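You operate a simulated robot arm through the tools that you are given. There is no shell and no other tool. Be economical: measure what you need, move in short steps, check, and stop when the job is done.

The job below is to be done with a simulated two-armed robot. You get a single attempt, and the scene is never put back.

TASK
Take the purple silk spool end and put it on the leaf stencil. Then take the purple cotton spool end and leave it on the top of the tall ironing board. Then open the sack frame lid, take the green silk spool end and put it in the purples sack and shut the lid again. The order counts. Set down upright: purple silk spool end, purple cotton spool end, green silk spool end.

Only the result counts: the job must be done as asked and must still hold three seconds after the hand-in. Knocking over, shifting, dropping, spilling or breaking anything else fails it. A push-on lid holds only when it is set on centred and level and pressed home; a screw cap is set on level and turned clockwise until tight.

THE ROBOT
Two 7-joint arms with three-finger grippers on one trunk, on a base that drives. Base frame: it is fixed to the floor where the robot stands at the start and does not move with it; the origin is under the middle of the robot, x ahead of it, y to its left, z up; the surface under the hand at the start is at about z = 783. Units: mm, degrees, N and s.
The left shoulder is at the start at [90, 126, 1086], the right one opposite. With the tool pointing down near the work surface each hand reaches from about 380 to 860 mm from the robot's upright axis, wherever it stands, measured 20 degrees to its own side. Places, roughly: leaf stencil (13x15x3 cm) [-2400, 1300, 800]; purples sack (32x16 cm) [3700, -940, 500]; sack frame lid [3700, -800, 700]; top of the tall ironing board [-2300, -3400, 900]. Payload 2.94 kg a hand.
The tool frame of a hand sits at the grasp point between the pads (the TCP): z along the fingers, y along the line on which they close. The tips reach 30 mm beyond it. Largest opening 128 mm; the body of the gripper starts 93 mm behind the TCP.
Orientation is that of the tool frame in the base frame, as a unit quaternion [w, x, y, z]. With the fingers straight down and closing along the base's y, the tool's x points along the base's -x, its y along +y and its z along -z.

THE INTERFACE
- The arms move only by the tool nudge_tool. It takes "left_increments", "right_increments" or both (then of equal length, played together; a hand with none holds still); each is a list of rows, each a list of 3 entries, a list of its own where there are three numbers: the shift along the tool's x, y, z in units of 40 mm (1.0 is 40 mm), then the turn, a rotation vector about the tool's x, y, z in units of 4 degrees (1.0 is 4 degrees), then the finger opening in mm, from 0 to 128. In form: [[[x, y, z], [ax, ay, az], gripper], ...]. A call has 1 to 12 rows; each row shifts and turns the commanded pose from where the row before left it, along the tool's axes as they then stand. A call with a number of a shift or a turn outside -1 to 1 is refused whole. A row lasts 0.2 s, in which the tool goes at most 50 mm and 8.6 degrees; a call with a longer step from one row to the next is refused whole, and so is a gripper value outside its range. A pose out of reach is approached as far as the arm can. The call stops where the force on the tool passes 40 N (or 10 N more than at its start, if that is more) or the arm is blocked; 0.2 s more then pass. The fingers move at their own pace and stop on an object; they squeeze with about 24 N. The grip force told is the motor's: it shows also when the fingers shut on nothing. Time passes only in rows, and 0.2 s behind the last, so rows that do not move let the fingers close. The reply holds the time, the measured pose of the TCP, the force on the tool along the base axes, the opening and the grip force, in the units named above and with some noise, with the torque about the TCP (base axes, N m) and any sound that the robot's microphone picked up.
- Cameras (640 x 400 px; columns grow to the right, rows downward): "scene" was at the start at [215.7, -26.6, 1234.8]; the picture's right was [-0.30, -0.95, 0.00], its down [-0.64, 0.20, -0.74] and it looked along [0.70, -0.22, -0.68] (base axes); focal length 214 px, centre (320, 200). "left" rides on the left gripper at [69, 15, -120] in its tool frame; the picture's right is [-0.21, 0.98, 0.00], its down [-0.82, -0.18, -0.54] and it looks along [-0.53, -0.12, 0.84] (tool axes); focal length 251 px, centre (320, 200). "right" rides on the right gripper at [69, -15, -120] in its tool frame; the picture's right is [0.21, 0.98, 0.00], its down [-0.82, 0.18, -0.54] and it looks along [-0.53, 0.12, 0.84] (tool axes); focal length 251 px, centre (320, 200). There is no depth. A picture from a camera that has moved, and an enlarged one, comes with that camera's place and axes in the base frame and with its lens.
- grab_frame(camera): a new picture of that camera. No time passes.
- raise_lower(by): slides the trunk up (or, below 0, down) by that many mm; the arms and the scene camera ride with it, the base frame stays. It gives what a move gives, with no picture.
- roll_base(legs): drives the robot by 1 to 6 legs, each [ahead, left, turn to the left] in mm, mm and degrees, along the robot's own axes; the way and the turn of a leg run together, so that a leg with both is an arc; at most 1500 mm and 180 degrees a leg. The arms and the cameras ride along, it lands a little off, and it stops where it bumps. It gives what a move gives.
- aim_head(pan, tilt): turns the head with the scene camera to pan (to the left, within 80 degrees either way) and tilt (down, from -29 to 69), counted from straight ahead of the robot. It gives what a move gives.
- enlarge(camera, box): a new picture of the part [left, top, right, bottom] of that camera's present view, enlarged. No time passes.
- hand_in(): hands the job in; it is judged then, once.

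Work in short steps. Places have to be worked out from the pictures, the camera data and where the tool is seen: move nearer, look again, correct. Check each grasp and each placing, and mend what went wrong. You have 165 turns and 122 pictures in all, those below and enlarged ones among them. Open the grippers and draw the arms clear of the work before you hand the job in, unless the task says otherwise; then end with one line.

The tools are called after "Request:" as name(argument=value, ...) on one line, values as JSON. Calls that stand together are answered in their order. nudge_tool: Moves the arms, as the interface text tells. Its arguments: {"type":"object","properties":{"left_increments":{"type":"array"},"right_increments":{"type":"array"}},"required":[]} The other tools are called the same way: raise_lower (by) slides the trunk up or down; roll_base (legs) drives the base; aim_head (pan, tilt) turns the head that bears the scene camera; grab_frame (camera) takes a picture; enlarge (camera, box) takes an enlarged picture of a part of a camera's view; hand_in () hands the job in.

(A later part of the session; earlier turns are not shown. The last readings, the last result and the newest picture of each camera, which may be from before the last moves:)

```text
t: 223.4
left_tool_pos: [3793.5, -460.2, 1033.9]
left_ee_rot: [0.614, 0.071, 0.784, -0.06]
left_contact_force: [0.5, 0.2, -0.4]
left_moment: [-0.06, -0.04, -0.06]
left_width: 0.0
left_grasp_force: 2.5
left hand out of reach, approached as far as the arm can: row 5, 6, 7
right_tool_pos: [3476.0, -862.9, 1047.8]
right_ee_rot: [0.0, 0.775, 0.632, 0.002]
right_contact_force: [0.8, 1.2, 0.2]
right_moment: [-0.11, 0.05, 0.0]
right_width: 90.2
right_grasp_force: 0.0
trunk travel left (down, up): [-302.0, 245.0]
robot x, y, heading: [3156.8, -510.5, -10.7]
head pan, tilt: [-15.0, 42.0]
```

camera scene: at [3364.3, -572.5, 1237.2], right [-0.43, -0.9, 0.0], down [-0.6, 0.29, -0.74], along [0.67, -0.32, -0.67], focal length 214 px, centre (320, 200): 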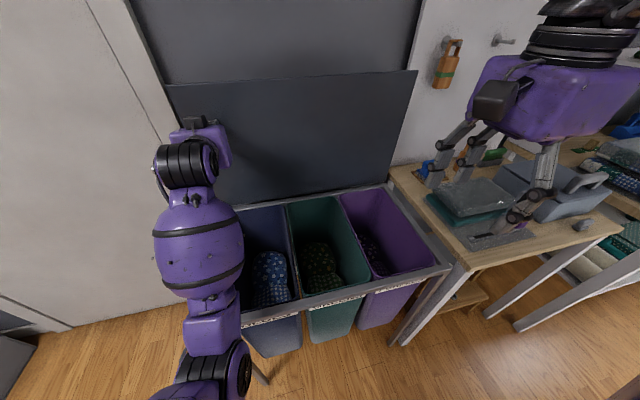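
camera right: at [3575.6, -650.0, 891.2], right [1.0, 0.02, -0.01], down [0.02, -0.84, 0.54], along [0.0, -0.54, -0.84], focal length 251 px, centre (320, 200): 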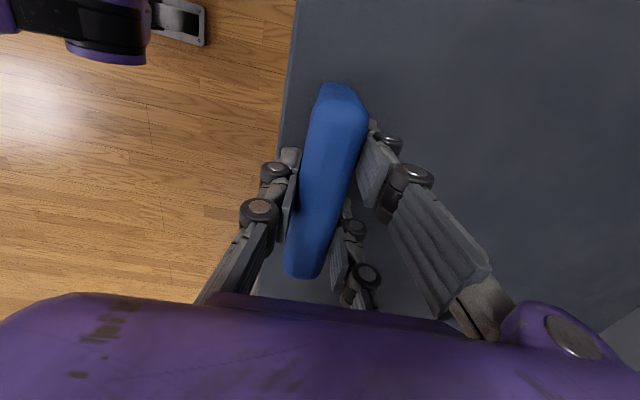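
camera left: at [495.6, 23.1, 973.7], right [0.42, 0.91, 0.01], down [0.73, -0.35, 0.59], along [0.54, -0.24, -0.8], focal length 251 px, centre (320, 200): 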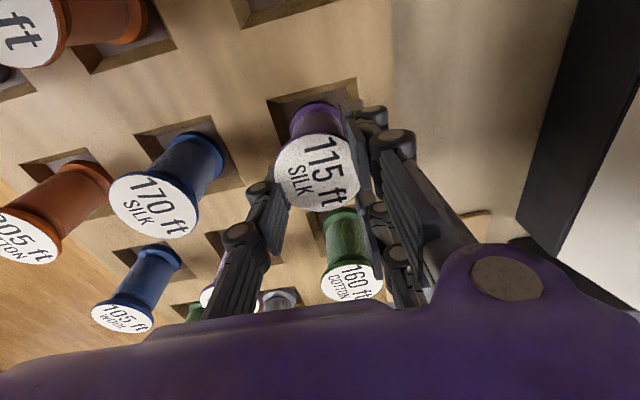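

The purples sack has some scraps in its front-left part; the rest looks free. Now I turn the left hand back to pointing down, then drive to the green silk spool.

Request:
nudge_tool(left_increments=[[[0, 0.3, 0], [0, 1, 0], 60], [[0, 0.3, 0], [0, 1, 0], 60], [[0, 0, 0], [0, 1, 0], 60], [[0, 0, 0], [0, 1, 0], 60], [[0, 0, 0], [0, 1, 0], 60], [[0, 0, 0], [0, 1, 0], 60], [[0, 0, 0], [0, 1, 0], 60], [[0, 0, 0], [0, 1, 0], 60], [[0, 0, 0], [0, 1, 0], 60], [[0, 0, 0], [0, 1, 0], 60], [[0, 0, 0], [0, 1, 0], 60], [[0, 0, 0], [0, 1, 0], 60]])

Request:
roll_base(legs=[[-300, 0, 0], [0, -700, 0], [0, 0, 100], [0, 1450, 0], [0, 770, 0]])

Request:
nudge_tool(left_increments=[[[0.7, 0, 0], [0, 1, 0], 60], [[0.7, 0, 0], [0, 1, 0], 60], [[0.7, 0, 0], [0, 1, 0], 60], [[0.7, 0, 0], [0, 1, 0], 60], [[0.7, 0, 0], [0, 1, 0], 60], [[0.7, 0, 0], [0, 1, 0], 60], [[0.7, 0, 0], [0, 1, 0], 60]])

Request:
aim_head(pan=-15, tilt=40)

Request:
grab_frame(camera="scene")

```text
t: 226.1
left_tool_pos: [3796.6, -441.3, 1031.6]
left_ee_rot: [0.24, 0.09, 0.966, -0.023]
left_contact_force: [0.1, 0.3, -0.2]
left_moment: [0.04, 0.01, 0.01]
left_width: 60.1
left_grasp_force: 0.1
right_tool_pos: [3475.4, -866.9, 1046.4]
right_ee_rot: [-0.001, 0.776, 0.631, 0.003]
right_contact_force: [-0.8, -0.2, 0.1]
right_moment: [0.03, -0.01, -0.02]
right_width: 90.2
right_grasp_force: 0.0
trunk travel left (down, up): [-302.0, 245.0]
robot x, y, heading: [3151.9, -506.9, -10.6]
head pan, tilt: [-15.0, 42.0]
```

```text
t: 257.8
left_tool_pos: [348.1, -562.0, 1031.7]
left_ee_rot: [0.172, -0.681, 0.691, 0.169]
left_contact_force: [0.5, -0.4, -0.5]
left_moment: [0.0, 0.01, -0.02]
left_width: 60.0
left_grasp_force: 0.2
right_tool_pos: [822.3, -809.0, 1046.9]
right_ee_rot: [-0.004, 0.016, 1.0, 0.001]
right_contact_force: [0.1, -0.9, 0.3]
right_moment: [-0.01, 0.0, -0.01]
right_width: 90.0
right_grasp_force: 0.2
trunk travel left (down, up): [-302.0, 245.0]
robot x, y, heading: [526.5, -1185.6, 89.5]
head pan, tilt: [-15.0, 42.0]
```

```text
t: 259.4
left_tool_pos: [344.4, -750.0, 976.2]
left_ee_rot: [0.0, -0.701, 0.713, -0.002]
left_contact_force: [-0.4, 0.1, 0.0]
left_moment: [0.02, -0.01, 0.0]
left_width: 60.0
left_grasp_force: 0.0
right_tool_pos: [822.1, -809.2, 1046.5]
right_ee_rot: [-0.004, 0.016, 1.0, 0.002]
right_contact_force: [-0.1, -0.6, -1.2]
right_moment: [0.0, 0.04, 0.02]
right_width: 89.7
right_grasp_force: 0.0
trunk travel left (down, up): [-302.0, 245.0]
robot x, y, heading: [524.9, -1184.2, 89.1]
head pan, tilt: [-15.0, 42.0]
```

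```text
t: 260.0
left_tool_pos: [344.5, -748.8, 976.6]
left_ee_rot: [0.0, -0.702, 0.712, 0.0]
left_contact_force: [0.1, 0.5, -0.7]
left_moment: [-0.01, 0.03, -0.03]
left_width: 60.0
left_grasp_force: 0.1
right_tool_pos: [821.3, -807.6, 1045.4]
right_ee_rot: [-0.004, 0.016, 1.0, 0.001]
right_contact_force: [0.0, -0.4, -0.7]
right_moment: [0.01, 0.02, 0.05]
right_width: 90.1
right_grasp_force: 0.2
trunk travel left (down, up): [-302.0, 245.0]
robot x, y, heading: [522.9, -1183.8, 89.2]
head pan, tilt: [-15.0, 40.0]
```

```text
36 pictures are left
camera scene: at [549.8, -968.4, 1240.2], right [0.96, -0.27, 0.0], down [-0.18, -0.62, -0.77], along [0.21, 0.74, -0.64], focal length 214 px, centre (320, 200)
```

scene: 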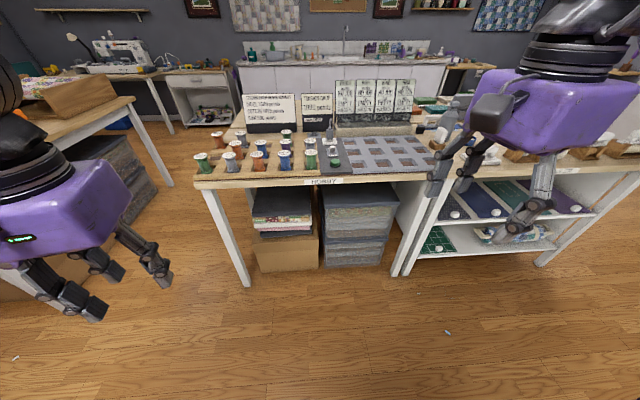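

The green silk (215 ft) is at about [712, -250]. I drive 335 mm up to the table and look with the right camera.

Request:
roll_base(legs=[[335, 25, 0]])

Request:
nudge_tool(right_increments=[[[0.35, 0.7, 0], [0, 0, 0], 88], [[0.35, 0.7, 0], [0, 0, 0], 88], [[0.35, 0.7, 0.1], [0, 0, 0], 88], [[0.35, 0.7, 0.3], [0, 0, 0], 88], [[0.35, 0.7, 0.4], [0, 0, 0], 88], [[0.35, 0.7, 0.5], [0, 0, 0], 88]])

Request:
grab_frame(camera="right")

```text
t: 262.2
left_tool_pos: [331.7, -414.1, 977.1]
left_ee_rot: [0.001, -0.698, 0.717, -0.001]
left_contact_force: [0.9, 0.2, -0.6]
left_moment: [-0.02, 0.0, -0.01]
left_width: 60.0
left_grasp_force: 0.0
right_tool_pos: [807.2, -478.7, 1046.0]
right_ee_rot: [-0.003, 0.022, 1.0, 0.001]
right_contact_force: [-0.7, 0.5, -0.2]
right_moment: [0.0, -0.01, 0.03]
right_width: 90.0
right_grasp_force: 0.0
trunk travel left (down, up): [-302.0, 245.0]
robot x, y, heading: [505.3, -853.4, 88.5]
head pan, tilt: [-15.0, 40.0]
```

```text
t: 263.6
left_tool_pos: [329.4, -414.4, 976.3]
left_ee_rot: [-0.001, -0.697, 0.717, -0.001]
left_contact_force: [0.4, 1.1, 0.2]
left_moment: [-0.02, 0.0, 0.02]
left_width: 60.1
left_grasp_force: 0.0
right_tool_pos: [729.4, -307.2, 995.8]
right_ee_rot: [-0.003, 0.022, 1.0, 0.001]
right_contact_force: [-0.1, 0.3, -0.5]
right_moment: [-0.02, 0.05, -0.01]
right_width: 88.2
right_grasp_force: 0.0
trunk travel left (down, up): [-302.0, 245.0]
robot x, y, heading: [505.2, -851.0, 88.5]
head pan, tilt: [-15.0, 40.0]
```

```text
35 pictures are left
camera right: at [660.9, -319.7, 1116.2], right [-0.17, 0.99, 0.0], down [0.83, 0.14, 0.54], along [0.53, 0.09, -0.84], focal length 251 px, centre (320, 200)
```

right: 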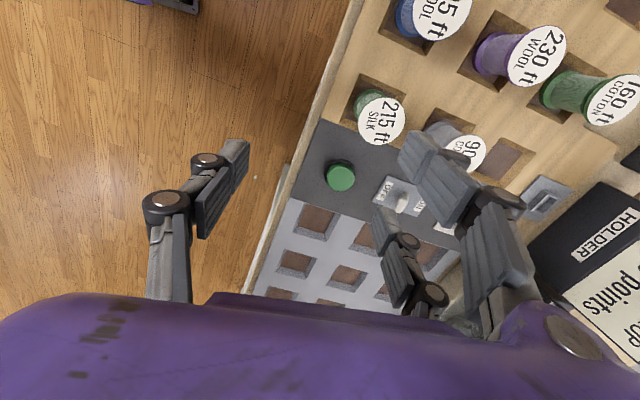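

Green silk at about [718, -243]. I move above it and descend to the waist height.

Request:
nudge_tool(right_increments=[[[0.17, 0.8, 0], [0, 0, 0], 85], [[0.17, 0.8, 0.2], [0, 0, 0], 85], [[0, 0, 0.8], [0, 0, 0], 85], [[0, 0, 0.8], [0, 0, 0], 85], [[0, 0, 0.6], [0, 0, 0], 85]])

Request:
grab_frame(camera="right")

```text
t: 264.8
left_tool_pos: [330.7, -413.9, 977.1]
left_ee_rot: [0.001, -0.699, 0.716, 0.0]
left_contact_force: [-0.8, -0.4, 0.2]
left_moment: [-0.02, -0.02, 0.0]
left_width: 60.1
left_grasp_force: 0.1
right_tool_pos: [721.2, -242.4, 900.7]
right_ee_rot: [-0.004, 0.023, 1.0, 0.002]
right_contact_force: [-0.3, -0.7, -0.1]
right_moment: [-0.04, 0.0, 0.02]
right_width: 85.0
right_grasp_force: 0.0
trunk travel left (down, up): [-302.0, 245.0]
robot x, y, heading: [504.0, -853.5, 88.3]
head pan, tilt: [-15.0, 40.0]
```

```text
34 pictures are left
camera right: at [653.6, -255.6, 1021.1], right [-0.17, 0.99, 0.0], down [0.83, 0.14, 0.54], along [0.53, 0.09, -0.84], focal length 251 px, centre (320, 200)
```

right: 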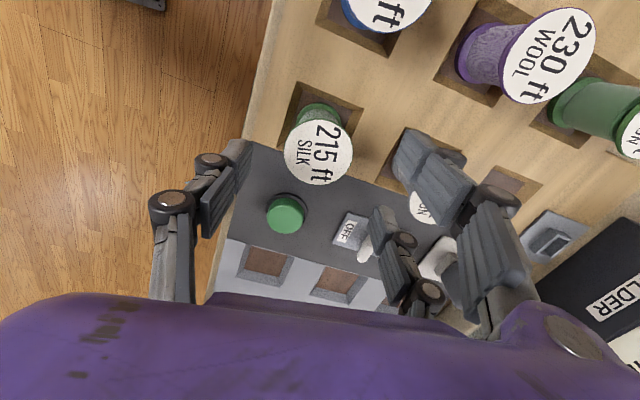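

Centred within 3 mm. To keep clear of the neighbouring 90 ft spool I narrow the opening to 70 and go down.

Request:
nudge_tool(right_increments=[[[0.02, -0.08, 0], [0, 0, 0], 70], [[0, 0, 0.6], [0, 0, 0], 70], [[0, 0, 0.6], [0, 0, 0], 70], [[0, 0, 0.35], [0, 0, 0], 70]])

Request:
grab_frame(camera="right")

```text
t: 265.8
left_tool_pos: [330.2, -414.8, 976.5]
left_ee_rot: [0.001, -0.698, 0.716, -0.001]
left_contact_force: [0.4, -0.4, 0.0]
left_moment: [-0.03, -0.02, 0.0]
left_width: 59.9
left_grasp_force: 0.0
right_tool_pos: [716.1, -244.9, 838.1]
right_ee_rot: [-0.003, 0.022, 1.0, 0.002]
right_contact_force: [0.4, -0.4, 0.1]
right_moment: [0.0, 0.02, -0.01]
right_width: 70.1
right_grasp_force: 0.0
trunk travel left (down, up): [-302.0, 245.0]
robot x, y, heading: [506.2, -855.4, 88.3]
head pan, tilt: [-15.0, 40.0]
```

```text
33 pictures are left
camera right: at [648.3, -257.9, 957.6], right [-0.17, 0.99, 0.0], down [0.83, 0.14, 0.54], along [0.53, 0.1, -0.84], focal length 251 px, centre (320, 200)
```

right: 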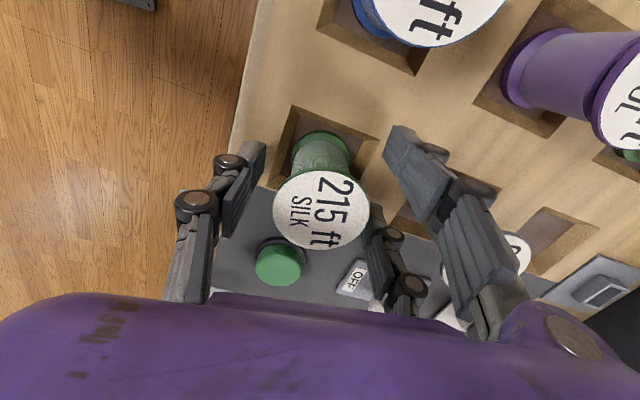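

Clear all round. I close on the waist and lift.

Request:
nudge_tool(right_increments=[[[0, 0, 0], [0, 0, 0], 40], [[0, 0, 0], [0, 0, 0], 15], [[0, 0, 0], [0, 0, 0], 0], [[0, 0, 0], [0, 0, 0], 0], [[0, 0, -0.3], [0, 0, 0], 0], [[0, 0, -0.6], [0, 0, 0], 0], [[0, 0, -1], [0, 0, 0], 0], [[0, 0, -1], [0, 0, 0], 0], [[0, 0, -1], [0, 0, 0], 0], [[0, 0, -1], [0, 0, 0], 0], [[0, -0.5, -0.6], [0, 0, 0], 0], [[0, -0.9, 0], [0, 0, 0], 0]])

Request:
grab_frame(camera="right")

```text
t: 268.4
left_tool_pos: [331.5, -415.2, 977.9]
left_ee_rot: [0.001, -0.698, 0.716, -0.001]
left_contact_force: [-0.1, 1.0, 0.0]
left_moment: [0.01, 0.04, -0.02]
left_width: 59.9
left_grasp_force: 0.0
right_tool_pos: [716.5, -307.2, 1056.8]
right_ee_rot: [-0.003, 0.023, 1.0, 0.001]
right_contact_force: [-0.2, -0.6, -1.4]
right_moment: [0.01, 0.01, 0.02]
right_width: 31.5
right_grasp_force: 24.0
trunk travel left (down, up): [-302.0, 245.0]
robot x, y, heading: [507.5, -853.0, 88.5]
head pan, tilt: [-15.0, 40.0]
```

```text
32 pictures are left
camera right: at [648.1, -318.5, 1177.9], right [-0.17, 0.99, 0.0], down [0.83, 0.14, 0.54], along [0.53, 0.09, -0.84], focal length 251 px, centre (320, 200)
```

right: 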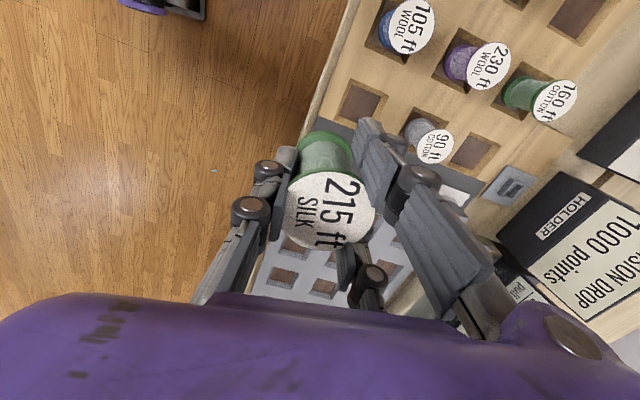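

The green silk is held. I retrace the way to the sack frame; the purples opening's centre computes to [3688, -934].

Request:
roll_base(legs=[[-330, 0, 0], [0, -1450, 0], [0, -770, 0], [0, 0, -99], [0, 620, 0], [300, 0, 0]])

Request:
aim_head(pan=-20, tilt=48)

Request:
grab_frame(camera="scene")

Request:
grab_frame(camera="right")

```text
t: 301.0
left_tool_pos: [3556.3, -525.4, 976.2]
left_ee_rot: [0.0, 0.078, 0.997, -0.001]
left_contact_force: [0.5, 0.3, 0.0]
left_moment: [-0.01, 0.05, 0.02]
left_width: 60.1
left_grasp_force: 0.0
right_tool_pos: [3615.6, -920.7, 1055.5]
right_ee_rot: [-0.002, 0.766, 0.643, 0.003]
right_contact_force: [0.9, 0.0, -0.9]
right_moment: [0.04, 0.04, -0.03]
right_width: 28.4
right_grasp_force: 24.2
trunk travel left (down, up): [-302.0, 245.0]
robot x, y, heading: [3102.4, -645.1, -8.8]
head pan, tilt: [-15.0, 40.0]
```

```text
t: 301.7
left_tool_pos: [3556.4, -525.1, 976.7]
left_ee_rot: [-0.001, 0.077, 0.997, 0.0]
left_contact_force: [0.0, -0.1, 0.4]
left_moment: [0.03, 0.01, -0.03]
left_width: 60.0
left_grasp_force: 0.2
right_tool_pos: [3616.2, -921.5, 1057.0]
right_ee_rot: [-0.001, 0.765, 0.644, 0.003]
right_contact_force: [0.2, 0.5, -0.1]
right_moment: [0.0, -0.06, 0.0]
right_width: 28.5
right_grasp_force: 24.0
trunk travel left (down, up): [-302.0, 245.0]
robot x, y, heading: [3099.3, -642.0, -8.9]
head pan, tilt: [-20.0, 48.0]
```

```text
31 pictures are left
camera scene: at [3303.6, -702.7, 1228.8], right [-0.48, -0.88, 0.0], down [-0.65, 0.36, -0.67], along [0.59, -0.32, -0.74], focal length 214 px, centre (320, 200)
```

scene: 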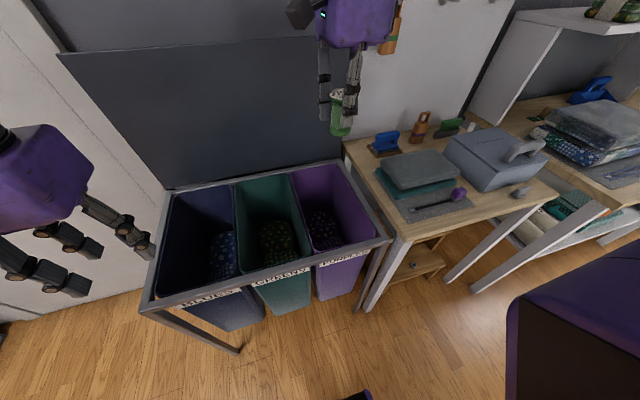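

```text
30 pictures are left
camera right: at [3613.7, -851.2, 1177.5], right [1.0, 0.04, 0.0], down [0.04, -0.84, 0.54], along [0.03, -0.54, -0.84], focal length 251 px, centre (320, 200)
```

right: 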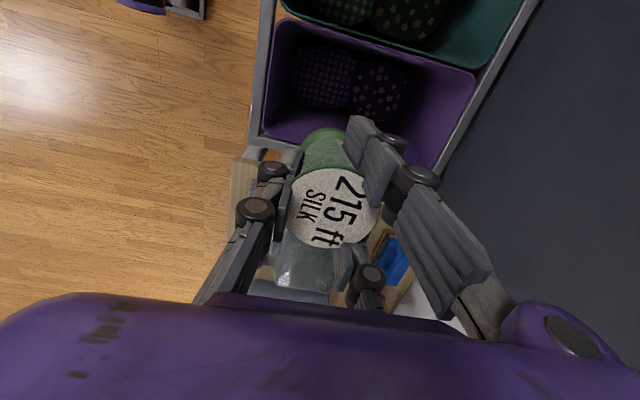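

Request:
enlarge(camera="right", box=[250, 10, 490, 170])

Request:
enlarge(camera="scene", box=[280, 155, 400, 285])

```text
2.50 times, centred on (370, 90) of right
camera zoom: at [3613.7, -851.2, 1177.5], right [1.0, 0.04, 0.0], down [0.04, -0.84, 0.54], along [0.03, -0.54, -0.84], focal length 629 px, centre (195, 475)
```

zoom: 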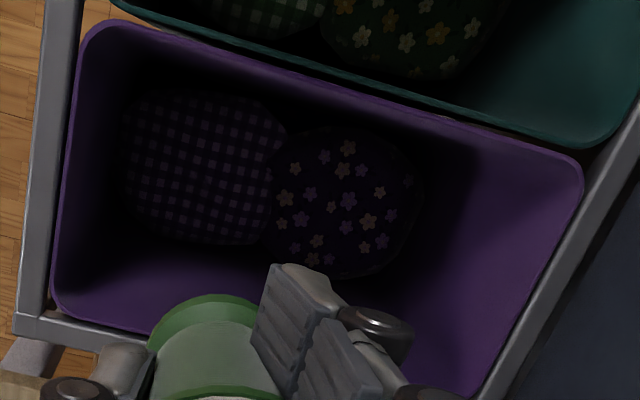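

```text
3.08 times, centred on (340, 220) of scene
camera zoom: at [3303.6, -702.7, 1228.8], right [-0.48, -0.88, 0.0], down [-0.65, 0.36, -0.67], along [0.59, -0.32, -0.74], focal length 660 px, centre (258, 138)
```

zoom: 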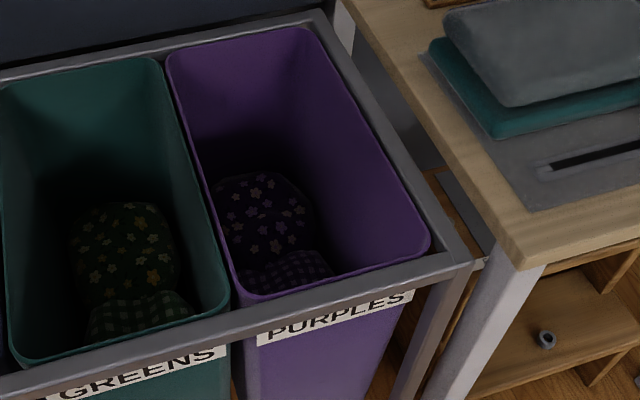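

Two fabric bundles lie in the sack. I zoom in strongly to judge their tops and any free floor.

Request:
enlarge(camera="scene", box=[310, 175, 365, 230])

Request:
enlarge(camera="scene", box=[235, 190, 315, 270])

```text
7.27 times, centred on (338, 202) of scene
camera zoom: at [3303.6, -702.7, 1228.8], right [-0.48, -0.88, 0.0], down [-0.65, 0.36, -0.67], along [0.59, -0.32, -0.74], focal length 1560 px, centre (193, 182)
```

zoom: 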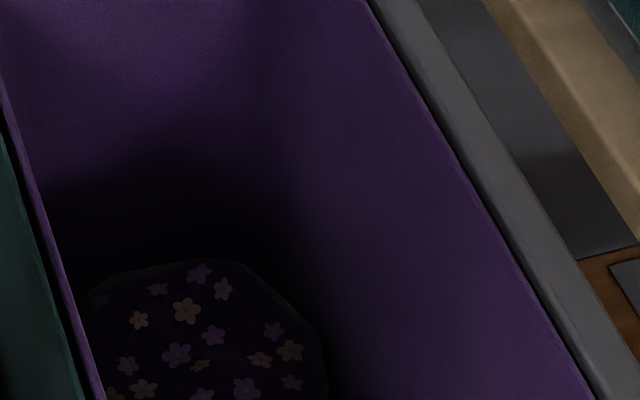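

```text
5.00 times, centred on (275, 230) of scene
camera zoom: at [3303.6, -702.7, 1228.8], right [-0.48, -0.88, 0.0], down [-0.65, 0.36, -0.67], along [0.59, -0.32, -0.74], focal length 1072 px, centre (545, 50)
```

zoom: 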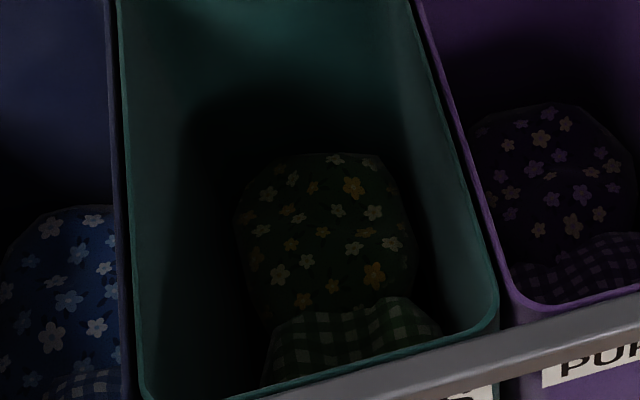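

The back of the sack is too dark from here. I drive 60 mm closer and bring the right camera straight above the back part to look down in.

Request:
roll_base(legs=[[65, 0, -1.5]])

Request:
nudge_tool(right_increments=[[[-0.3, 0.7, 0], [0, 0, 0], 0], [[-0.3, 0.7, 0], [0, 0, 0], 0], [[-0.3, 0.4, 0], [0, 0, 0], 0]])

Request:
grab_frame(camera="right")

```text
t: 302.7
left_tool_pos: [3622.9, -547.6, 976.2]
left_ee_rot: [0.0, 0.091, 0.996, -0.001]
left_contact_force: [0.2, 0.6, 0.1]
left_moment: [-0.01, -0.01, -0.02]
left_width: 59.9
left_grasp_force: 0.2
right_tool_pos: [3672.6, -944.0, 1056.4]
right_ee_rot: [-0.001, 0.774, 0.633, 0.002]
right_contact_force: [0.2, 0.8, -0.3]
right_moment: [0.03, 0.05, 0.02]
right_width: 28.6
right_grasp_force: 24.1
trunk travel left (down, up): [-302.0, 245.0]
robot x, y, heading: [3162.2, -649.1, -10.7]
head pan, tilt: [-20.0, 48.0]
```

```text
t: 303.5
left_tool_pos: [3621.4, -547.1, 977.0]
left_ee_rot: [0.001, 0.091, 0.996, -0.001]
left_contact_force: [0.1, 0.0, -0.8]
left_moment: [0.01, 0.02, -0.03]
left_width: 59.8
left_grasp_force: 0.0
right_tool_pos: [3736.3, -994.6, 1056.8]
right_ee_rot: [-0.001, 0.774, 0.633, 0.003]
right_contact_force: [0.0, 0.1, -0.2]
right_moment: [0.0, 0.01, 0.01]
right_width: 28.5
right_grasp_force: 23.8
trunk travel left (down, up): [-302.0, 245.0]
robot x, y, heading: [3160.6, -653.9, -10.5]
head pan, tilt: [-20.0, 48.0]
```

```text
25 pictures are left
camera right: at [3735.1, -925.5, 1176.6], right [1.0, 0.02, 0.0], down [0.01, -0.84, 0.54], along [0.01, -0.54, -0.84], focal length 251 px, centre (320, 200)
```

right: 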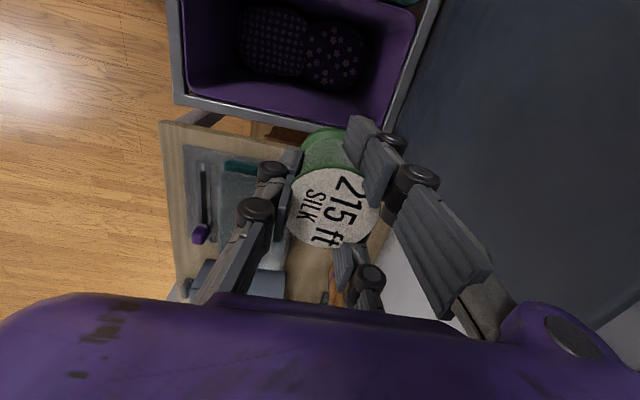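

Request:
enlarge(camera="right", box=[170, 0, 440, 130])

```text
2.37 times, centred on (305, 65) of right
camera zoom: at [3735.1, -925.5, 1176.6], right [1.0, 0.02, 0.0], down [0.01, -0.84, 0.54], along [0.01, -0.54, -0.84], focal length 596 px, centre (356, 520)
```

zoom: 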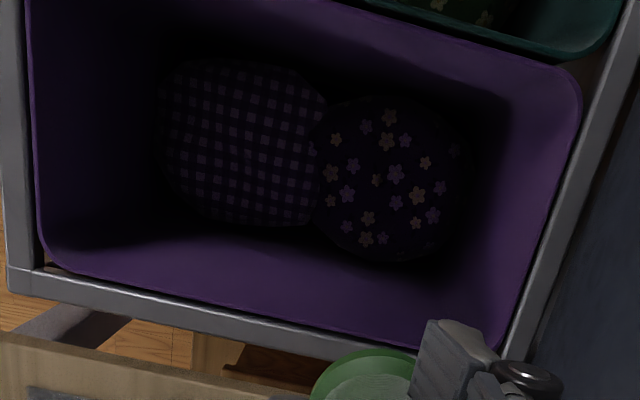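

From above, the two bundles fill the sack's floor; triangulation puts the gingham bundle's top at about [3630, -932, 493] and the floral one's near [3765, -959], so the rest level is about z = 495. I raise the trunk so the forearm comes steeply from above, then move over the gingham bundle.

Request:
raise_lower(by=235)

Request:
nudge_tool(right_increments=[[[0.28, -0.75, 0.3], [0, 0, 0], 0], [[0.28, -0.75, 0.6], [0, 0, 0], 0], [[0.28, -0.75, 0.8], [0, 0, 0], 0], [[0, -0.65, 0.8], [0, 0, 0], 0], [[0, 0, 1], [0, 0, 0], 0], [[0, 0, 1], [0, 0, 0], 0], [[0, 0, 1], [0, 0, 0], 0], [[0, 0, 1], [0, 0, 0], 0], [[0, 0, 1], [0, 0, 0], 0], [[0, 0, 1], [0, 0, 0], 0]])

Request:
grab_frame(camera="scene")

```text
t: 306.0
left_tool_pos: [3622.6, -546.9, 1210.8]
left_ee_rot: [-0.001, 0.09, 0.996, 0.0]
left_contact_force: [0.0, -0.7, -0.5]
left_moment: [-0.01, 0.04, 0.01]
left_width: 59.8
left_grasp_force: 0.0
right_tool_pos: [3661.0, -981.4, 1472.3]
right_ee_rot: [0.116, 0.764, 0.626, 0.102]
right_contact_force: [0.3, 0.4, -1.1]
right_moment: [0.0, 0.06, -0.03]
right_width: 28.3
right_grasp_force: 24.0
trunk travel left (down, up): [-537.0, 10.0]
robot x, y, heading: [3162.8, -653.0, -10.5]
head pan, tilt: [-20.0, 48.0]
```

```text
t: 308.2
left_tool_pos: [3622.4, -548.3, 1211.1]
left_ee_rot: [-0.001, 0.091, 0.996, 0.001]
left_contact_force: [-0.1, 0.3, 1.2]
left_moment: [0.04, 0.03, -0.02]
left_width: 59.9
left_grasp_force: 0.0
right_tool_pos: [3667.4, -944.9, 1109.4]
right_ee_rot: [0.117, 0.764, 0.625, 0.105]
right_contact_force: [0.5, -0.9, -0.5]
right_moment: [0.03, 0.02, 0.01]
right_width: 28.4
right_grasp_force: 23.7
trunk travel left (down, up): [-537.0, 10.0]
robot x, y, heading: [3168.1, -655.7, -10.6]
head pan, tilt: [-20.0, 48.0]
```

```text
23 pictures are left
camera scene: at [3249.3, -698.4, 1481.9], right [-0.5, -0.87, 0.0], down [-0.64, 0.37, -0.67], along [0.58, -0.33, -0.74], focal length 214 px, centre (320, 200)
```

scene: 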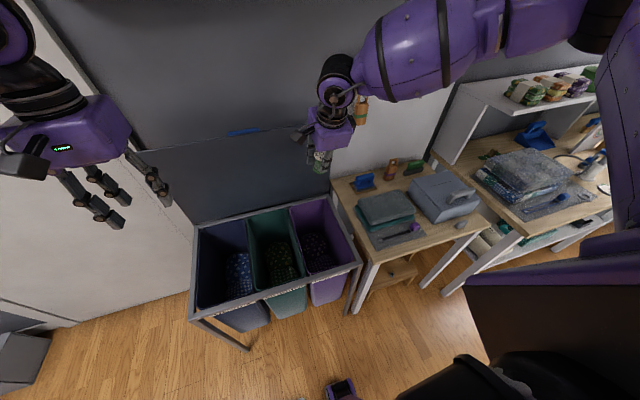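

The trunk lift left the right hand tilted by about 15°. I level it again and bring it over the target.

Request:
nudge_tool(right_increments=[[[0, 0, 0], [1, 0, 0], 0], [[0, 0, 0], [1, 0, 0], 0], [[0, 0, 0], [1, 0, 0], 0], [[0, 0, 0], [1, 0, 0], 0], [[0, 0, 0], [0.5, 0, 0], 0], [[0, 0, 0], [0, 0, 0], 0]])

```text
t: 309.6
left_tool_pos: [3621.9, -547.5, 1212.7]
left_ee_rot: [0.0, 0.091, 0.996, -0.001]
left_contact_force: [0.5, 1.3, 0.3]
left_moment: [-0.01, 0.0, -0.02]
left_width: 59.9
left_grasp_force: 0.0
right_tool_pos: [3628.2, -963.3, 1129.6]
right_ee_rot: [-0.002, 0.772, 0.635, 0.007]
right_contact_force: [0.9, -0.4, 0.5]
right_moment: [0.05, 0.01, 0.01]
right_width: 28.1
right_grasp_force: 24.0
right hand out of reach, approached as far as the arm can: row 1, 2, 3, 4, 5
trunk travel left (down, up): [-537.0, 10.0]
robot x, y, heading: [3162.4, -654.1, -10.2]
head pan, tilt: [-20.0, 48.0]
```

Level again. I lower to just above the rim with a small shift to the left, then check.

Request:
nudge_tool(right_increments=[[[0.25, 0, 1], [0, 0, 0], 0], [[0.25, 0, 1], [0, 0, 0], 0], [[0, 0, 1], [0, 0, 0], 0], [[0, 0, 1], [0, 0, 0], 0], [[0, 0, 1], [0, 0, 0], 0], [[0, 0, 1], [0, 0, 0], 0]])

Request:
grab_frame(camera="right")

Request:
grab_frame(camera="scene")

```text
t: 311.0
left_tool_pos: [3621.5, -547.7, 1212.3]
left_ee_rot: [0.0, 0.091, 0.996, -0.002]
left_contact_force: [0.8, -0.5, -0.1]
left_moment: [0.04, -0.03, 0.02]
left_width: 59.9
left_grasp_force: 0.1
right_tool_pos: [3539.2, -997.4, 977.8]
right_ee_rot: [-0.003, 0.774, 0.634, 0.006]
right_contact_force: [0.2, -0.1, 0.3]
right_moment: [0.02, 0.02, 0.0]
right_width: 28.2
right_grasp_force: 23.5
right hand out of reach, approached as far as the arm can: row 1, 2, 3, 4, 5, 6
trunk travel left (down, up): [-537.0, 10.0]
robot x, y, heading: [3164.5, -649.0, -10.4]
head pan, tilt: [-20.0, 48.0]
```

```text
22 pictures are left
camera right: at [3537.5, -928.2, 1098.0], right [1.0, 0.02, 0.01], down [0.01, -0.85, 0.53], along [0.02, -0.53, -0.85], focal length 251 px, centre (320, 200)
```

right: 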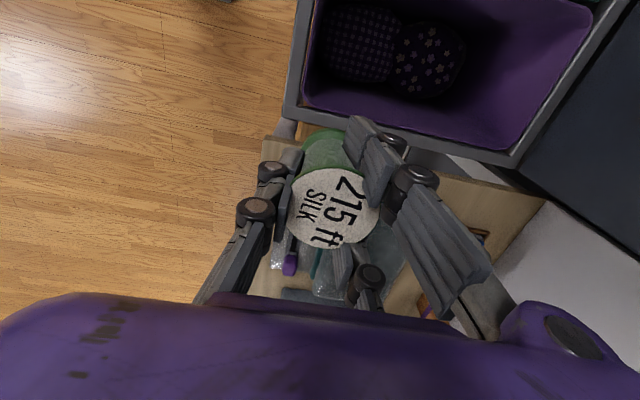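

```text
21 pictures are left
camera scene: at [3247.0, -697.7, 1482.0], right [-0.51, -0.86, 0.0], down [-0.64, 0.38, -0.67], along [0.58, -0.34, -0.74], focal length 214 px, centre (320, 200)
```

scene: 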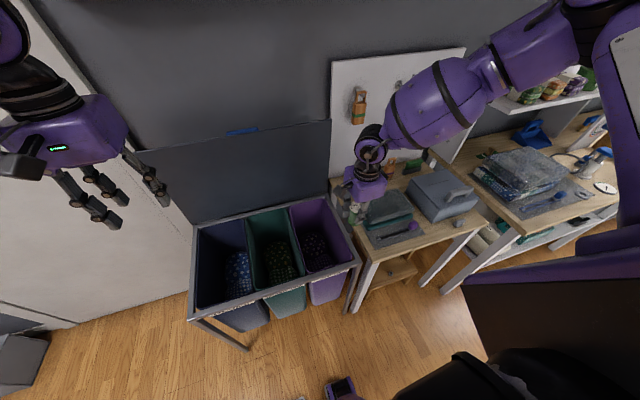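

Going down from the raised trunk the right arm runs into its limits and drifts aside. Better: go back to the old trunk height, put the hand over the target at about z 850, and let the trunk itself lower the hand straight in. First I lift the hand clear, then lower the trunk.

Request:
nudge_tool(right_increments=[[[0, 0, -0.8], [0, 0, 0], 0], [[0, 0, -0.9], [0, 0, 0], 0], [[0, 0, -0.9], [0, 0, 0], 0], [[0, 0.2, -0.9], [0, 0, 0], 0], [[0, 0.3, -0.9], [0, 0, 0], 0], [[0, 0.3, -0.9], [0, 0, 0], 0]])

Request:
raise_lower(by=-233)

```text
t: 312.4
left_tool_pos: [3621.7, -547.4, 1212.0]
left_ee_rot: [0.0, 0.092, 0.996, -0.001]
left_contact_force: [-0.3, -0.3, -0.5]
left_moment: [-0.01, -0.01, 0.02]
left_width: 59.9
left_grasp_force: 0.1
right_tool_pos: [3568.1, -1005.5, 1186.5]
right_ee_rot: [-0.004, 0.773, 0.635, 0.006]
right_contact_force: [0.7, 0.9, -0.7]
right_moment: [-0.01, 0.01, 0.03]
right_width: 28.3
right_grasp_force: 23.9
trunk travel left (down, up): [-537.0, 10.0]
robot x, y, heading: [3164.3, -653.3, -10.3]
head pan, tilt: [-20.0, 48.0]
```

```text
t: 314.8
left_tool_pos: [3621.7, -547.9, 978.3]
left_ee_rot: [0.0, 0.09, 0.996, -0.001]
left_contact_force: [0.1, 0.6, 0.2]
left_moment: [0.05, 0.0, -0.01]
left_width: 60.1
left_grasp_force: 0.0
right_tool_pos: [3568.0, -1004.3, 952.3]
right_ee_rot: [-0.002, 0.773, 0.634, 0.006]
right_contact_force: [-0.4, 0.3, 0.3]
right_moment: [-0.02, -0.01, -0.03]
right_width: 28.5
right_grasp_force: 24.2
trunk travel left (down, up): [-304.0, 243.0]
robot x, y, heading: [3161.8, -654.8, -10.6]
head pan, tilt: [-20.0, 48.0]
```

Normal trunk height again. I bring the right hand over the target and lift the left hand well up so it stays clear when the trunk goes down.

Request:
nudge_tool(right_increments=[[[0.5, 0.3, 0], [0, 0, 0], 0], [[0.5, 0.3, 0], [0, 0, 0], 0], [[0.5, 0.3, 0], [0, 0, 0], 0], [[0.4, 0.3, 0.3], [0, 0, 0], 0], [[0, 0, 0.5], [0, 0, 0], 0], [[0, 0, 0.5], [0, 0, 0], 0]], left_increments=[[[0, 0.2, -0.9], [0, 0, 0], 60], [[0, 0.3, -0.9], [0, 0, 0], 60], [[0, 0.3, -0.9], [0, 0, 0], 60], [[0, 0.3, -0.9], [0, 0, 0], 60], [[0, 0.3, -0.9], [0, 0, 0], 60], [[0, 0.3, -0.9], [0, 0, 0], 60]])

Request:
grab_frame(camera="scene")

```text
t: 316.2
left_tool_pos: [3631.5, -480.3, 1198.4]
left_ee_rot: [-0.001, 0.09, 0.996, -0.002]
left_contact_force: [-0.7, 0.1, 0.1]
left_moment: [0.0, -0.02, -0.01]
left_width: 60.1
left_grasp_force: 0.0
right_tool_pos: [3631.7, -935.8, 900.2]
right_ee_rot: [-0.003, 0.772, 0.635, 0.005]
right_contact_force: [0.3, 0.1, -0.1]
right_moment: [0.01, -0.01, 0.0]
right_width: 28.2
right_grasp_force: 23.9
trunk travel left (down, up): [-304.0, 243.0]
robot x, y, heading: [3165.1, -650.9, -10.3]
head pan, tilt: [-20.0, 48.0]
```

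```text
20 pictures are left
camera scene: at [3364.9, -718.8, 1230.9], right [-0.51, -0.86, 0.0], down [-0.64, 0.38, -0.67], along [0.58, -0.34, -0.74], focal length 214 px, centre (320, 200)
```

scene: 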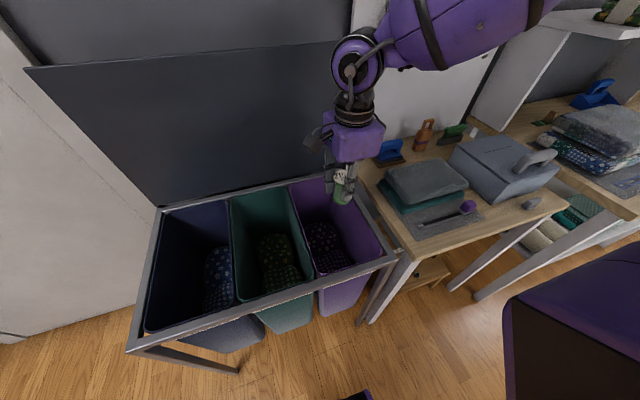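

Directly over the gingham bundle and level. I lower 50 mm with the arm, then 180 mm with the trunk, and check.

Request:
nudge_tool(right_increments=[[[0, 0, 0.6], [0, 0, 0], 0], [[0, 0, 0.65], [0, 0, 0], 0]])

Request:
raise_lower(by=-180)

Request:
grab_frame(camera="scene")

```text
t: 316.8
left_tool_pos: [3629.8, -480.3, 1199.2]
left_ee_rot: [0.0, 0.091, 0.996, -0.001]
left_contact_force: [0.0, 0.7, 0.0]
left_moment: [0.0, -0.02, -0.05]
left_width: 60.0
left_grasp_force: 0.0
right_tool_pos: [3630.4, -937.7, 849.0]
right_ee_rot: [-0.003, 0.772, 0.635, 0.005]
right_contact_force: [0.0, -0.2, -0.7]
right_moment: [-0.02, 0.0, -0.02]
right_width: 28.2
right_grasp_force: 24.1
trunk travel left (down, up): [-304.0, 243.0]
robot x, y, heading: [3163.5, -653.8, -10.4]
head pan, tilt: [-20.0, 48.0]
```

```text
t: 318.8
left_tool_pos: [3680.6, -488.7, 959.4]
left_ee_rot: [-0.062, 0.09, 0.994, 0.003]
left_contact_force: [-0.3, 0.0, -0.2]
left_moment: [0.0, 0.03, -0.01]
left_width: 60.1
left_grasp_force: 0.0
right_tool_pos: [3629.8, -937.4, 672.1]
right_ee_rot: [-0.003, 0.773, 0.634, 0.005]
right_contact_force: [-0.4, 0.0, -0.5]
right_moment: [-0.02, -0.04, 0.02]
right_width: 28.3
right_grasp_force: 23.9
trunk travel left (down, up): [-124.0, 423.0]
robot x, y, heading: [3161.3, -651.6, -10.4]
head pan, tilt: [-20.0, 48.0]
```

```text
19 pictures are left
camera scene: at [3425.0, -729.8, 1033.7], right [-0.51, -0.86, 0.0], down [-0.64, 0.38, -0.67], along [0.58, -0.34, -0.74], focal length 214 px, centre (320, 200)
```

scene: 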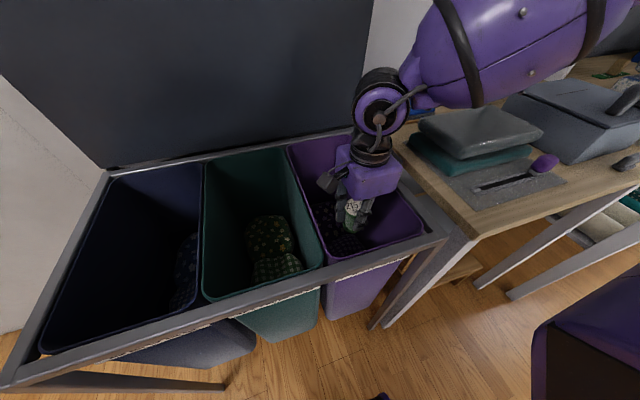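

Going well: the hand is entering the purples sack, level. I zoom to check the forearm's clearance over the table box and the sack.

Request:
enlarge(camera="scene", box=[290, 0, 640, 260])

Request:
grab_frame(camera="right")

```text
1.54 times, centred on (465, 130) of scene
camera zoom: at [3425.0, -729.8, 1033.7], right [-0.51, -0.86, 0.0], down [-0.64, 0.38, -0.67], along [0.58, -0.34, -0.74], focal length 330 px, centre (97, 308)
```

zoom: 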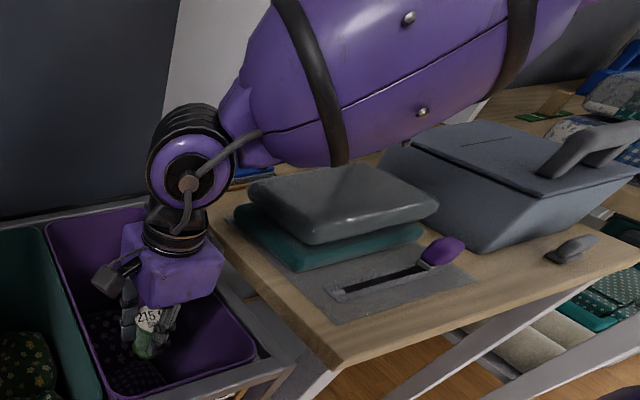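

```text
17 pictures are left
camera right: at [3629.7, -868.9, 792.7], right [1.0, 0.02, 0.0], down [0.01, -0.85, 0.53], along [0.01, -0.53, -0.85], focal length 251 px, centre (320, 200)
```

right: 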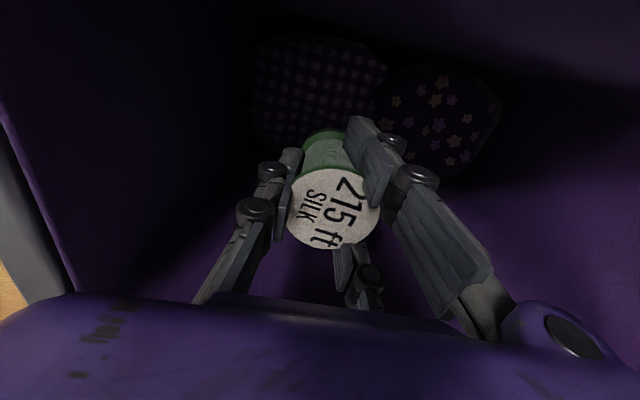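

At this trunk height the forearm would lie too flat over the rim and the cushion when fully down. I raise the trunk 150 mm and try to reach down with the arm itself, which makes the forearm steeper.

Request:
raise_lower(by=150)

Request:
nudge_tool(right_increments=[[[0, 0, 0.7], [0, 0, 0], 0], [[0, 0, 0.7], [0, 0, 0], 0], [[0, 0, 0.7], [0, 0, 0], 0], [[0, 0, 0.7], [0, 0, 0], 0], [[0, 0, 0.7], [0, 0, 0], 0]])

```text
t: 320.6
left_tool_pos: [3682.5, -489.7, 1110.2]
left_ee_rot: [-0.062, 0.09, 0.994, 0.003]
left_contact_force: [0.5, -0.1, -0.2]
left_moment: [-0.01, 0.02, -0.01]
left_width: 60.0
left_grasp_force: 0.0
right_tool_pos: [3631.9, -937.9, 821.1]
right_ee_rot: [-0.003, 0.774, 0.633, 0.005]
right_contact_force: [0.2, 1.0, 0.2]
right_moment: [0.01, -0.01, 0.02]
right_width: 28.4
right_grasp_force: 24.5
trunk travel left (down, up): [-274.0, 273.0]
robot x, y, heading: [3163.7, -655.0, -10.6]
head pan, tilt: [-20.0, 48.0]
```

```text
t: 321.8
left_tool_pos: [3682.2, -490.2, 1111.8]
left_ee_rot: [-0.062, 0.09, 0.994, 0.004]
left_contact_force: [0.8, -0.2, -0.5]
left_moment: [0.03, 0.0, -0.02]
left_width: 60.0
left_grasp_force: 0.1
right_tool_pos: [3632.1, -934.6, 681.2]
right_ee_rot: [-0.004, 0.773, 0.634, 0.004]
right_contact_force: [0.5, -0.1, -0.3]
right_moment: [0.04, 0.01, 0.0]
right_width: 28.2
right_grasp_force: 24.7
trunk travel left (down, up): [-274.0, 273.0]
robot x, y, heading: [3161.4, -655.6, -10.2]
head pan, tilt: [-20.0, 48.0]
```

That works without limits. I continue down with the arm another 60 mm and check.

Request:
nudge_tool(right_increments=[[[0, 0, 0.5], [0, 0, 0], 0], [[0, 0, 0.5], [0, 0, 0], 0], [[0, 0, 0.5], [0, 0, 0], 0]])

Request:
grab_frame(camera="scene")

```text
t: 322.6
left_tool_pos: [3683.0, -490.6, 1110.2]
left_ee_rot: [-0.062, 0.091, 0.994, 0.004]
left_contact_force: [-0.5, 0.1, 1.1]
left_moment: [0.0, -0.03, -0.02]
left_width: 60.2
left_grasp_force: 0.0
right_tool_pos: [3632.3, -936.9, 625.0]
right_ee_rot: [-0.003, 0.773, 0.634, 0.007]
right_contact_force: [-0.3, -0.2, -1.1]
right_moment: [0.0, 0.01, -0.01]
right_width: 28.3
right_grasp_force: 23.8
right hand out of reach, approached as far as the arm can: row 3
trunk travel left (down, up): [-274.0, 273.0]
robot x, y, heading: [3160.8, -651.0, -10.8]
head pan, tilt: [-20.0, 48.0]
```

```text
16 pictures are left
camera scene: at [3372.4, -720.5, 1201.0], right [-0.51, -0.86, 0.0], down [-0.64, 0.38, -0.67], along [0.58, -0.34, -0.74], focal length 214 px, centre (320, 200)
```

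scene: 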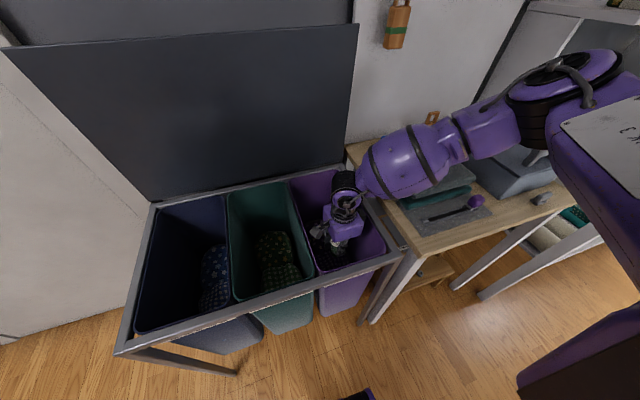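

The arm's own limit is near z 625, so I let the trunk do the rest in small steps. First 35 mm, then I check the forearm over the rim.

Request:
raise_lower(by=-35)

Request:
enlarge(camera="scene", box=[280, 110, 520, 290])

```text
t: 323.4
left_tool_pos: [3680.0, -489.8, 1075.4]
left_ee_rot: [-0.06, 0.091, 0.994, 0.004]
left_contact_force: [0.5, 0.2, 0.2]
left_moment: [-0.01, 0.0, -0.01]
left_width: 59.9
left_grasp_force: 0.1
right_tool_pos: [3630.2, -937.1, 589.0]
right_ee_rot: [-0.003, 0.773, 0.634, 0.005]
right_contact_force: [-0.4, -0.3, -0.5]
right_moment: [0.03, 0.02, 0.02]
right_width: 28.4
right_grasp_force: 23.8
trunk travel left (down, up): [-239.0, 308.0]
robot x, y, heading: [3164.5, -652.8, -10.6]
head pan, tilt: [-20.0, 48.0]
```

```text
2.22 times, centred on (400, 200) of scene
camera zoom: at [3381.9, -722.0, 1165.0], right [-0.51, -0.86, 0.0], down [-0.64, 0.38, -0.67], along [0.58, -0.34, -0.74], focal length 477 px, centre (142, 200)
```

zoom: 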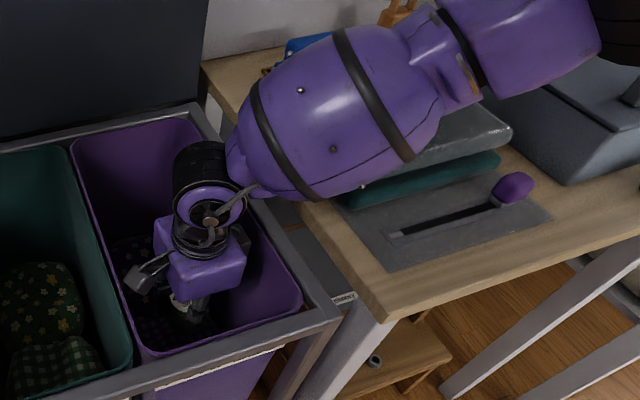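

Still a few centimetres free under the forearm. I lower 18 mm more by the trunk, watching for contact.

Request:
raise_lower(by=-18)

Request:
enlarge(camera="right", box=[200, 0, 520, 220])

```text
t: 324.0
left_tool_pos: [3680.8, -489.4, 1058.1]
left_ee_rot: [-0.061, 0.09, 0.994, 0.003]
left_contact_force: [-0.4, 0.5, -0.4]
left_moment: [0.01, -0.02, -0.05]
left_width: 60.1
left_grasp_force: 0.1
right_tool_pos: [3629.8, -937.6, 570.5]
right_ee_rot: [-0.004, 0.773, 0.635, 0.005]
right_contact_force: [-0.2, -0.4, 0.0]
right_moment: [0.01, -0.01, -0.01]
right_width: 28.8
right_grasp_force: 23.6
trunk travel left (down, up): [-221.0, 326.0]
robot x, y, heading: [3167.1, -655.3, -10.8]
head pan, tilt: [-20.0, 48.0]
```

```text
1.82 times, centred on (360, 110) of right
camera zoom: at [3628.5, -868.6, 691.9], right [1.0, 0.02, 0.0], down [0.01, -0.85, 0.53], along [0.01, -0.53, -0.85], focal length 457 px, centre (247, 364)
```

zoom: 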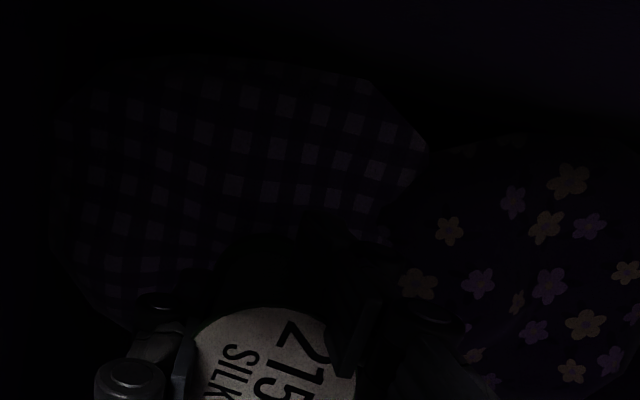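

The gingham bundle's centre seems nearer [3627, -911], so I shift 14 mm left carefully and then lower in small trunk steps.

Request:
nudge_tool(right_increments=[[[0.18, 0, 0], [0, 0, 0], 0], [[0.17, 0, 0], [0, 0, 0], 0]])

Request:
raise_lower(by=-10)

```text
t: 324.5
left_tool_pos: [3681.6, -491.8, 1058.2]
left_ee_rot: [-0.063, 0.09, 0.994, 0.003]
left_contact_force: [-0.1, 1.1, 0.5]
left_moment: [-0.01, 0.05, 0.02]
left_width: 59.8
left_grasp_force: 0.1
right_tool_pos: [3628.6, -938.8, 571.6]
right_ee_rot: [-0.001, 0.775, 0.632, 0.0]
right_contact_force: [-6.9, -13.1, 4.4]
right_moment: [2.28, -1.0, 0.65]
right_width: 28.1
right_grasp_force: 23.9
trunk travel left (down, up): [-221.0, 326.0]
robot x, y, heading: [3165.6, -653.8, -10.7]
head pan, tilt: [-20.0, 48.0]
stopped in row 2 (right hand): the force on the tool passed its limit at 48 N (the readings are from after the stop); the commanded pose is now the measured one
```

```text
t: 325.1
left_tool_pos: [3681.8, -493.1, 1047.9]
left_ee_rot: [-0.061, 0.091, 0.994, 0.004]
left_contact_force: [0.2, -0.4, -0.1]
left_moment: [0.04, 0.0, -0.02]
left_width: 59.9
left_grasp_force: 0.1
right_tool_pos: [3630.3, -937.8, 559.9]
right_ee_rot: [-0.001, 0.776, 0.63, 0.003]
right_contact_force: [-1.5, -20.0, 6.5]
right_moment: [3.41, -0.26, -0.02]
right_width: 28.2
right_grasp_force: 23.7
trunk travel left (down, up): [-211.0, 336.0]
robot x, y, heading: [3163.7, -658.3, -10.6]
head pan, tilt: [-20.0, 48.0]
```

The hand's camera touches the left sack wall, so that is as far left as it goes. I back off 8 mm and keep lowering.

Request:
nudge_tool(right_increments=[[[-0.2, 0, 0], [0, 0, 0], 0], [[0, 0, 0], [0, 0, 0], 0]])

Request:
raise_lower(by=-8)

```text
t: 325.7
left_tool_pos: [3682.0, -491.6, 1047.2]
left_ee_rot: [-0.062, 0.092, 0.994, 0.003]
left_contact_force: [0.6, -0.3, 1.0]
left_moment: [-0.02, 0.0, -0.02]
left_width: 60.2
left_grasp_force: 0.2
right_tool_pos: [3628.4, -942.6, 561.2]
right_ee_rot: [-0.001, 0.775, 0.632, 0.002]
right_contact_force: [0.0, 0.6, -1.2]
right_moment: [0.01, 0.0, 0.02]
right_width: 28.3
right_grasp_force: 23.8
trunk travel left (down, up): [-211.0, 336.0]
robot x, y, heading: [3163.8, -656.0, -10.7]
head pan, tilt: [-20.0, 48.0]
```

```text
t: 326.2
left_tool_pos: [3682.0, -491.6, 1040.2]
left_ee_rot: [-0.062, 0.091, 0.994, 0.003]
left_contact_force: [-0.5, 0.5, 0.0]
left_moment: [0.0, 0.0, 0.04]
left_width: 60.1
left_grasp_force: 0.2
right_tool_pos: [3627.6, -944.3, 553.6]
right_ee_rot: [-0.001, 0.776, 0.631, 0.003]
right_contact_force: [-0.2, -0.4, -0.8]
right_moment: [0.0, -0.02, -0.03]
right_width: 28.6
right_grasp_force: 24.2
trunk travel left (down, up): [-203.0, 344.0]
robot x, y, heading: [3163.4, -655.2, -10.8]
head pan, tilt: [-20.0, 48.0]
```

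Request:
raise_lower(by=-10)

Request:
enlarge(camera="scene", box=[280, 110, 520, 290])

```text
t: 326.8
left_tool_pos: [3680.6, -490.8, 1031.0]
left_ee_rot: [-0.061, 0.091, 0.994, 0.004]
left_contact_force: [0.5, 0.0, -0.1]
left_moment: [0.02, 0.02, -0.01]
left_width: 59.9
left_grasp_force: 0.0
right_tool_pos: [3628.5, -944.0, 545.0]
right_ee_rot: [0.001, 0.776, 0.63, 0.003]
right_contact_force: [-2.2, -5.3, 31.8]
right_moment: [-0.45, 0.14, -0.02]
right_width: 28.5
right_grasp_force: 24.3
trunk travel left (down, up): [-193.0, 354.0]
robot x, y, heading: [3165.0, -651.7, -10.5]
head pan, tilt: [-20.0, 48.0]
```

```text
2.22 times, centred on (400, 200) of scene
camera zoom: at [3396.1, -725.5, 1114.9], right [-0.51, -0.86, 0.0], down [-0.64, 0.38, -0.67], along [0.58, -0.34, -0.74], focal length 477 px, centre (142, 200)
```

zoom: 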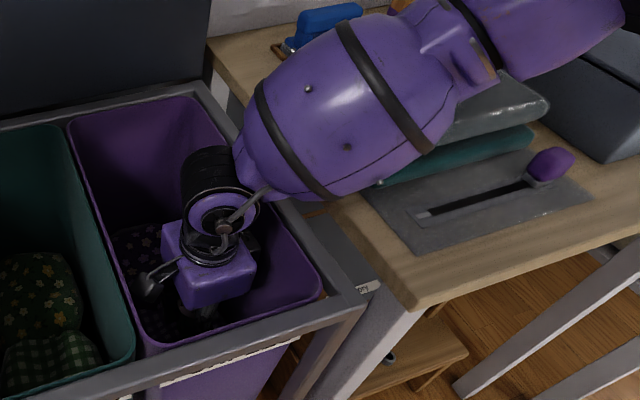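

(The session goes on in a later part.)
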